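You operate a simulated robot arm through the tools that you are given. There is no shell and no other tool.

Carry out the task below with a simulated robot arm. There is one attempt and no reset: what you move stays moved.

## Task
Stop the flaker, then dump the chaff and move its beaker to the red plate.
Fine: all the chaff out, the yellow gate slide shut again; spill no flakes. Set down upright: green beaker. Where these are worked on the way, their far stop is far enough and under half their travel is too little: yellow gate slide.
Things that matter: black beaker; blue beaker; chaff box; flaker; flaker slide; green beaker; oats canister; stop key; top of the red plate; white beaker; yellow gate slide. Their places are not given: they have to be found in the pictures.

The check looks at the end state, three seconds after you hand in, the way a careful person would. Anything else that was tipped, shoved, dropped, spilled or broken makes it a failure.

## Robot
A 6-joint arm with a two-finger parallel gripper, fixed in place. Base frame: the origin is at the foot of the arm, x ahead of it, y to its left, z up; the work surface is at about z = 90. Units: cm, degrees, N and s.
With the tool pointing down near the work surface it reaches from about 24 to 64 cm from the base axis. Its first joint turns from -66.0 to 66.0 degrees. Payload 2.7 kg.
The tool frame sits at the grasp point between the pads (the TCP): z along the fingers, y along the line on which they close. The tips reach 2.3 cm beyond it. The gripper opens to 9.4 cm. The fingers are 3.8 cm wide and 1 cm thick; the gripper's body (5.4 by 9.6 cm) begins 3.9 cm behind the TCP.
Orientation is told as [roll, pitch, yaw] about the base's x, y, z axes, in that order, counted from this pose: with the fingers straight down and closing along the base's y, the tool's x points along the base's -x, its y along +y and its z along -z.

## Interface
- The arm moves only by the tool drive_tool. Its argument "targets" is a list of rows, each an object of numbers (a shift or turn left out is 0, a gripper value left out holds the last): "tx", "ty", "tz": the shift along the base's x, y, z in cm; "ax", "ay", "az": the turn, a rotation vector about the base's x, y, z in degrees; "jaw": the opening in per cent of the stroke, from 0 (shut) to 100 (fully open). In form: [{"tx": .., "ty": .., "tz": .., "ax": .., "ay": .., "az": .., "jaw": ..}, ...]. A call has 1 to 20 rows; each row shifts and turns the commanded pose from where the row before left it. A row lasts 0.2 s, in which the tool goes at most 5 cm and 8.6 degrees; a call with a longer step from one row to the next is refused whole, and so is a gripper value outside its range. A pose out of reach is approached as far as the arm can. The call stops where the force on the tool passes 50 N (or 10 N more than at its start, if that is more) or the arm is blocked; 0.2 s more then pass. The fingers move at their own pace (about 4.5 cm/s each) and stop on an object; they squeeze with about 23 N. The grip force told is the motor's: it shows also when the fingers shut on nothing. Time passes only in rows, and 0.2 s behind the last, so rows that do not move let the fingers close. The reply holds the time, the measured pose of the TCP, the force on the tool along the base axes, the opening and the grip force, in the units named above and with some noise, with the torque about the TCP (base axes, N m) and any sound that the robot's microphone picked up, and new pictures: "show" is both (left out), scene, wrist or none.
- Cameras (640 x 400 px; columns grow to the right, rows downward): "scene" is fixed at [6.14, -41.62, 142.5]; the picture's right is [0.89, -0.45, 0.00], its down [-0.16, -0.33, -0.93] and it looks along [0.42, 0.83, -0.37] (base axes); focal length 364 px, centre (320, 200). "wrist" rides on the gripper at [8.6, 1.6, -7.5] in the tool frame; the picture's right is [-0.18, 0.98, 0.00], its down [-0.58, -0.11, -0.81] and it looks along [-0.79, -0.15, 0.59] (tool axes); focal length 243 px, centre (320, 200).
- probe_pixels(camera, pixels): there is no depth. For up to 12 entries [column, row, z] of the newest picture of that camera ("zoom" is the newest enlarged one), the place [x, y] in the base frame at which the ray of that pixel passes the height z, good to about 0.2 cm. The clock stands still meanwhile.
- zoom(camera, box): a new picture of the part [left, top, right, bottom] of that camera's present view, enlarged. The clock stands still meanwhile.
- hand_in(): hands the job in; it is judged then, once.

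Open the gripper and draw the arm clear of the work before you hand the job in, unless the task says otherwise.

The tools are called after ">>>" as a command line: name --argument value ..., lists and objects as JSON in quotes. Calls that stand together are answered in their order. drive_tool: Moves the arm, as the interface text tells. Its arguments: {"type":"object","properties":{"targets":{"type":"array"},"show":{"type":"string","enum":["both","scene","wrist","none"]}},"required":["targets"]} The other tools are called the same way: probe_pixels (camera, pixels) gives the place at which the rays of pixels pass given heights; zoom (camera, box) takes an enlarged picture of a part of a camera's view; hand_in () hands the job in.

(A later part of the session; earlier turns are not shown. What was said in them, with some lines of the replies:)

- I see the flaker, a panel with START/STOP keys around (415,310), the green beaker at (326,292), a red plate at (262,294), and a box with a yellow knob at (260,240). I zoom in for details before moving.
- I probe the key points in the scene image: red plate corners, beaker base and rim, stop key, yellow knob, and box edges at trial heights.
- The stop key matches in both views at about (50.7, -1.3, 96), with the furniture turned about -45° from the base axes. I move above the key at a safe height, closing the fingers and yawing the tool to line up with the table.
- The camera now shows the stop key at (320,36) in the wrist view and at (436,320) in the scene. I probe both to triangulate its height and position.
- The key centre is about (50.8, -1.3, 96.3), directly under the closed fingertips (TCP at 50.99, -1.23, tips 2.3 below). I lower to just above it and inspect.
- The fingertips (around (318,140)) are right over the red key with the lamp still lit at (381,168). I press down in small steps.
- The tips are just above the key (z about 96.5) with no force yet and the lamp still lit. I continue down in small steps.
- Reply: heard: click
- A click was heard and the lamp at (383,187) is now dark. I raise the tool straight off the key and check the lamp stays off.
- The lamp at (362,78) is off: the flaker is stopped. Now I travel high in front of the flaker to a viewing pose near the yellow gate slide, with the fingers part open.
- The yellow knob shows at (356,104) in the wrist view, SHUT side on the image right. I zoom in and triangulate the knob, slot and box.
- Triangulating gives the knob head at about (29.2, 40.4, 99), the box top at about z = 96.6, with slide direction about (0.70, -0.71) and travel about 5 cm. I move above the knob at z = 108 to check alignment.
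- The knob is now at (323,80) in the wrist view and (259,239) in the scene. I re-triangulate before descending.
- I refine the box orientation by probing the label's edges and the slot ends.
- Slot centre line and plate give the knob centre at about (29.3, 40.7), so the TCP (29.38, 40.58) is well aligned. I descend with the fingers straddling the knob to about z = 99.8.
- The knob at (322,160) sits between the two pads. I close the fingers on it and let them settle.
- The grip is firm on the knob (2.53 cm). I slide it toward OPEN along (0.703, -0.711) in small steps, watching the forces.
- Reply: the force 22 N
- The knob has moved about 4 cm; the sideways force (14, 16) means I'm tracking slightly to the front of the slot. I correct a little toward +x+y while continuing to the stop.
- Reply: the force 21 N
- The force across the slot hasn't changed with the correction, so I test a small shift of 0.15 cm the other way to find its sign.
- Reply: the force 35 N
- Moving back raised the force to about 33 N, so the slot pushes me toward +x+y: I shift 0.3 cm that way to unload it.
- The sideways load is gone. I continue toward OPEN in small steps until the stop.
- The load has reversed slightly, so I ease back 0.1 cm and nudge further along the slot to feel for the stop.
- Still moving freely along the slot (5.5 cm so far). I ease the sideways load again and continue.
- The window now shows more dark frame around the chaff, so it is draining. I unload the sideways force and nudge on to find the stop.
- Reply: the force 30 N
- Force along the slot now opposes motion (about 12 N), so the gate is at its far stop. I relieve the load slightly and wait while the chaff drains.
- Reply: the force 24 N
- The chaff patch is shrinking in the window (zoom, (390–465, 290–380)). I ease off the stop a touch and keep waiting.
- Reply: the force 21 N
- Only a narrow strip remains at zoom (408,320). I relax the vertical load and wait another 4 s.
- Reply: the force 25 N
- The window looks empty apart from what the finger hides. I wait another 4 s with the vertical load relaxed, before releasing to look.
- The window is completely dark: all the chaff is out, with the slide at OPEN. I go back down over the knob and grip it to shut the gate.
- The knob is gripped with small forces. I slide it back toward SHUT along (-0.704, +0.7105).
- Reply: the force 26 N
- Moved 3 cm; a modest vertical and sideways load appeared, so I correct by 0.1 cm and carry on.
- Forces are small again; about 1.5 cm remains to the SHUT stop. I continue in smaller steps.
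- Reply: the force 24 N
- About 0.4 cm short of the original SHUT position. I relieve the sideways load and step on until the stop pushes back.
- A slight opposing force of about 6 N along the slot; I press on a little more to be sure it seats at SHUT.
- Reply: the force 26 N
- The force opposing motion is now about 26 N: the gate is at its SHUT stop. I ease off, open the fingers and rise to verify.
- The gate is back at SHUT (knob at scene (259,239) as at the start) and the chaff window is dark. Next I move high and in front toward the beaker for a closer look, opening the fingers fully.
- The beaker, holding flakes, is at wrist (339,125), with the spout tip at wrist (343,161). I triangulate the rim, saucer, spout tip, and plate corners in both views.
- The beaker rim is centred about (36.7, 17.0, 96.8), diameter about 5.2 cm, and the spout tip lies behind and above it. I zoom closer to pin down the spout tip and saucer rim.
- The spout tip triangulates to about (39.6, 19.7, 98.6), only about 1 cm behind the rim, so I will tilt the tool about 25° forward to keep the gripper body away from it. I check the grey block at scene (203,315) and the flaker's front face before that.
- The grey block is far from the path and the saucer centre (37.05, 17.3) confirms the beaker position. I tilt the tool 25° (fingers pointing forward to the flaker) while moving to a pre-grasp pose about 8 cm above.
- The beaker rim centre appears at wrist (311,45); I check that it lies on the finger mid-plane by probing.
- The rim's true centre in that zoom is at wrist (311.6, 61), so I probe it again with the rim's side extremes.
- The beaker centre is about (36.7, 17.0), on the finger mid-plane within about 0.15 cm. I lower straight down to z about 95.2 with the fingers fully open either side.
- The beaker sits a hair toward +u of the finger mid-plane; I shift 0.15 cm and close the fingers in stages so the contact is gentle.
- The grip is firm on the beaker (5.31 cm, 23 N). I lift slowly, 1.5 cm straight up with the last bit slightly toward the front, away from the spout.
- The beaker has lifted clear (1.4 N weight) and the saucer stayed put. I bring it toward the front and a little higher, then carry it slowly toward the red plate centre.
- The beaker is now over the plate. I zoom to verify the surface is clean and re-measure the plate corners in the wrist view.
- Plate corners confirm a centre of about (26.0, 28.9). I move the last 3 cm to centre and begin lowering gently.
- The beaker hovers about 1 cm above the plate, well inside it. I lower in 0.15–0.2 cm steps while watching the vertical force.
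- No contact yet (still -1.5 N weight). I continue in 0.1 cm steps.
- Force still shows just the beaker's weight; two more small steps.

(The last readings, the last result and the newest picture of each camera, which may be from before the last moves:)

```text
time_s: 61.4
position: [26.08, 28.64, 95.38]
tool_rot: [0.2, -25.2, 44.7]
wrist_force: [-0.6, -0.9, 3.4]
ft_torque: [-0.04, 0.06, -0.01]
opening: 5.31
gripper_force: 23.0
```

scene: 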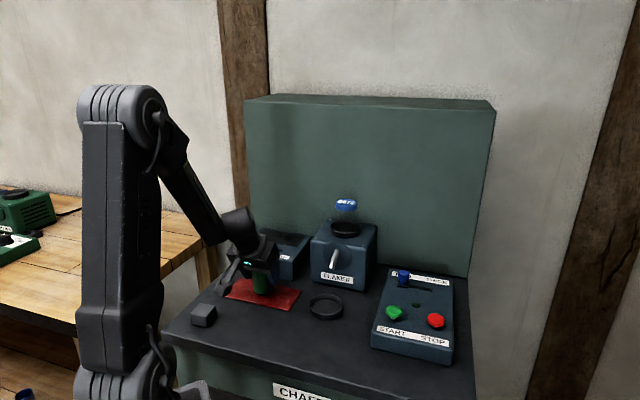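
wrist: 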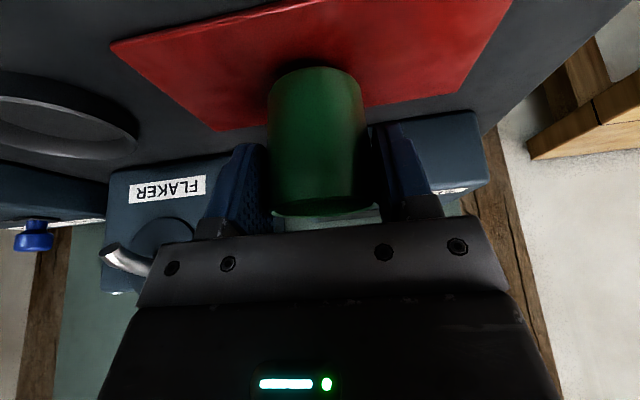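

The vertical force has turned to +3.4 N: the beaker has touched the plate. I look to confirm it is seated level before releasing.

>>> drive_tool --targets '[{"tz": -0.03}, {}]'

>>> zoom --camera "scene" --box '[210, 230, 330, 320]'

>>> zoom --camera "wrist" --box '[200, 20, 460, 220]'

```text
time_s: 62.0
position: [26.08, 28.79, 95.34]
tool_rot: [0.2, -25.4, 44.7]
wrist_force: [-3.4, -2.1, 15.4]
ft_torque: [-0.07, 0.07, -0.03]
opening: 5.35
gripper_force: 22.6
```

scene: 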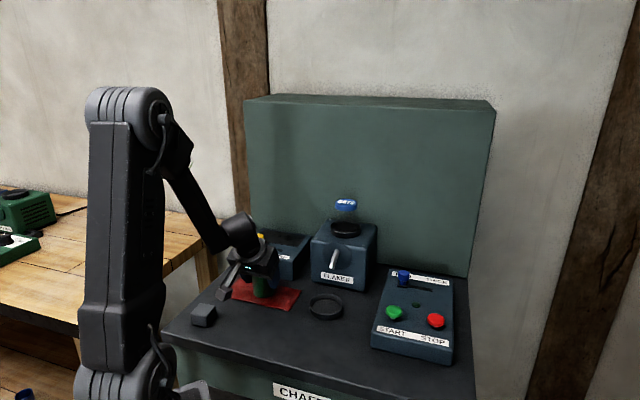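
wrist: 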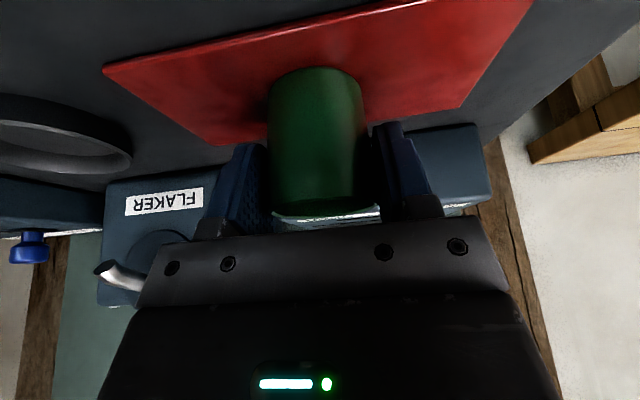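

```text
4.44 times, centred on (270, 275) of scene
```

zoom: 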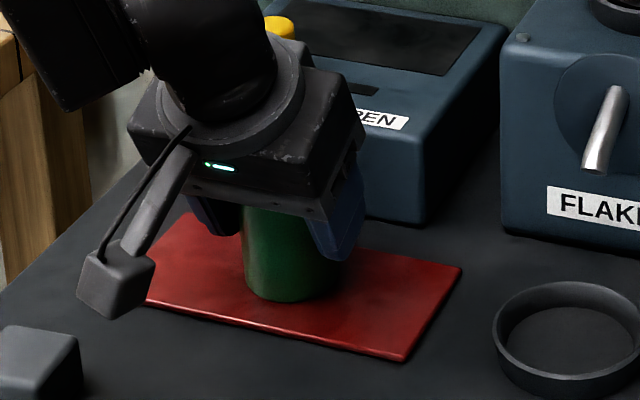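

```text
2.00 times, centred on (330, 120) of wrist
```

zoom: 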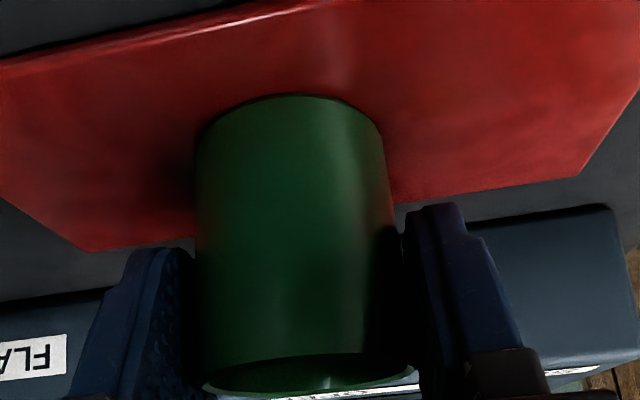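

The beaker is firmly seated near the plate centre (15 N down). I ease the load, then open the fingers gradually.

>>> drive_tool --targets '[{"tz": 0.08}, {}, {"jaw": 60}, {"jaw": 65}, {"jaw": 75}, {"jaw": 85}, {"jaw": 95}, {"jaw": 95}, {}]'

>>> zoom --camera "wrist" --box '[200, 20, 460, 220]'

>>> zoom --camera "scene" --box '[210, 230, 330, 320]'

```text
time_s: 64.0
position: [25.98, 28.71, 95.36]
tool_rot: [0.1, -25.1, 44.8]
wrist_force: [-0.1, 0.3, -0.1]
ft_torque: [-0.01, -0.01, -0.03]
opening: 8.92
gripper_force: 0.1
```

scene: 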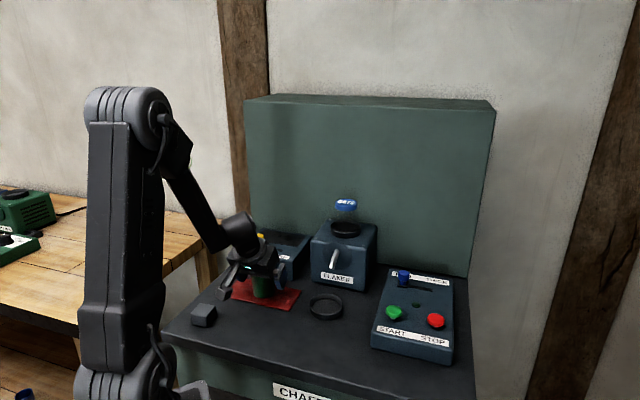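
wrist: 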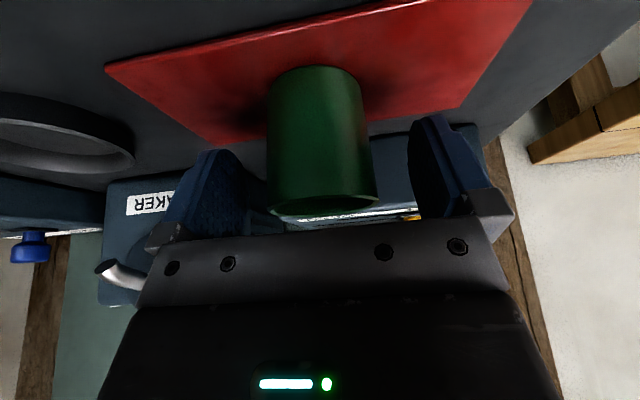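

```text
2.00 times, centred on (330, 120) of wrist
```

zoom: 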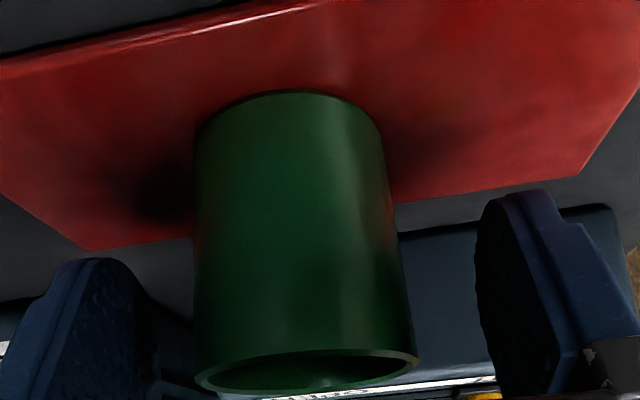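

```text
4.44 times, centred on (270, 275) of scene
```

zoom: 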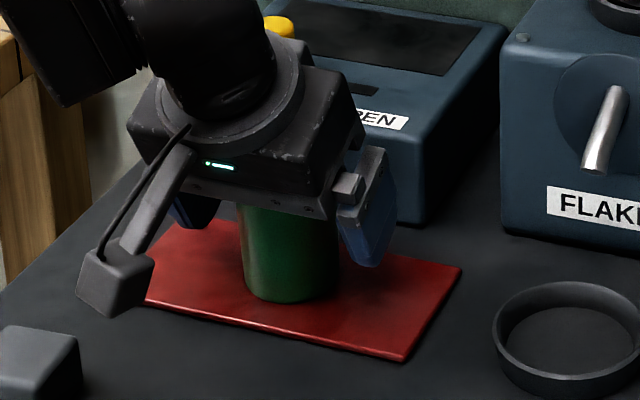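

The fingers are clear of the upright beaker on both sides. I raise straight up to get clear, then level the tool.

>>> drive_tool --targets '[{"tz": 0.6}, {"tz": 1.5}, {"tz": 2.5}, {"tz": 3.5}, {"tz": 4}, {"tz": 4}, {"tz": 4}, {"tx": -0.5, "ty": -1, "tz": 2, "ax": -5.9, "ay": 5.9}, {"tx": -0.5, "ty": -1, "tz": 2, "ax": -5.9, "ay": 5.9}, {"tx": -0.5, "ty": -1, "tz": 1, "ax": -5.9, "ay": 5.9}]'

>>> zoom --camera "scene" --box '[200, 210, 380, 330]'

>>> zoom --camera "wrist" --box '[120, 0, 520, 220]'

```text
time_s: 66.2
position: [24.53, 25.53, 120.29]
tool_rot: [0.0, 0.1, 44.8]
wrist_force: [0.6, -0.2, 0.5]
ft_torque: [-0.01, -0.01, 0.0]
opening: 8.95
gripper_force: 0.1
```

scene: 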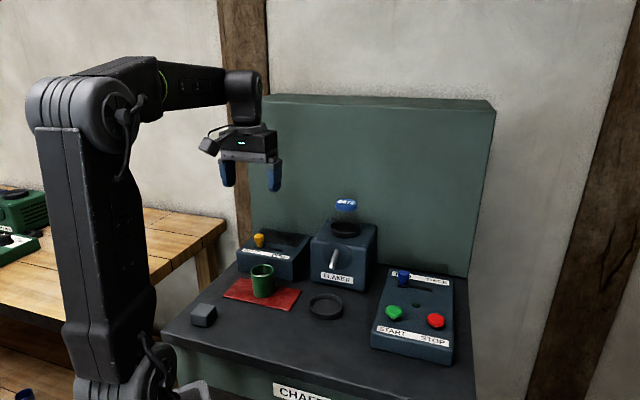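
wrist: 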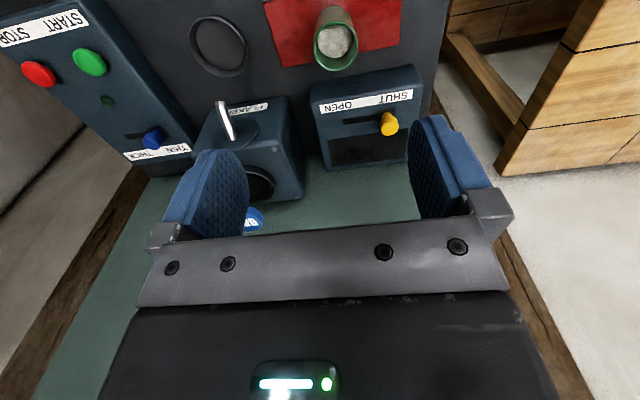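

```text
3.33 times, centred on (290, 270) of scene
```

zoom: 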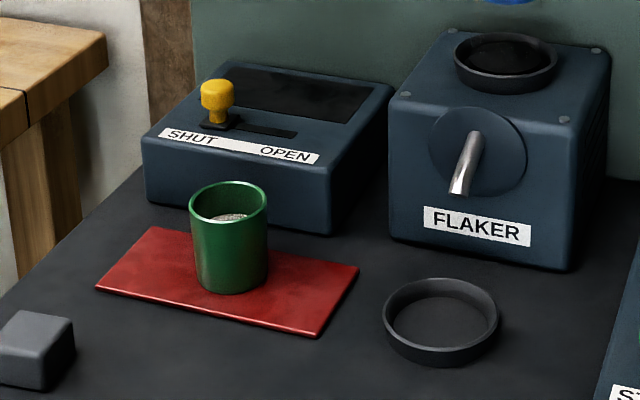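

```text
1.60 times, centred on (320, 110) of wrist
```

zoom: 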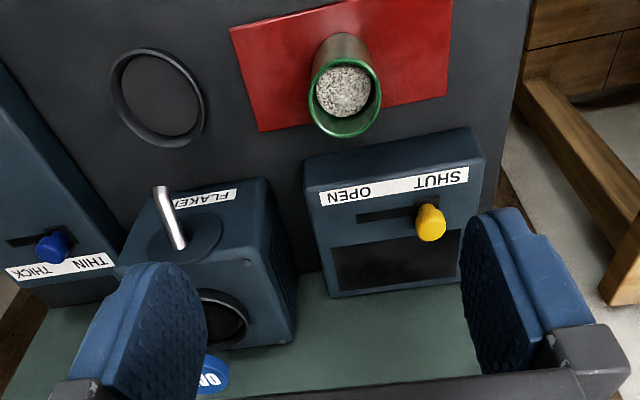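

All is in order: the lamp is dark, the chaff window is empty, the yellow slide is at SHUT (scene (259,240)), and the green beaker stands upright on the red plate with its flakes. No spill is visible and the saucer hasn't moved. The gripper is open and clear, so I hand in.

>>> hand_in

```text
The job is handed in.
```

I did the whole job and handed it in. The result of the check isn't back.

- **Flaker:** I pressed the red STOP key; it clicked and the lamp went dark and stayed off.
- **Chaff:** I slid the yellow gate to its OPEN stop and waited until the window was fully dark. Then I slid it back to its SHUT stop.
- **Green beaker:** It stands upright near the middle of the red plate with its flakes still in it. I saw no spilled flakes.
- **Everything else:** I touched nothing else. The saucer the beaker stood in did not move, and the arm is open and clear above the work.

I read "its beaker" as the flaker's green beaker, so I moved the flakes along with it and did not empty it. I did not identify the black, blue and white beakers in the pictures.
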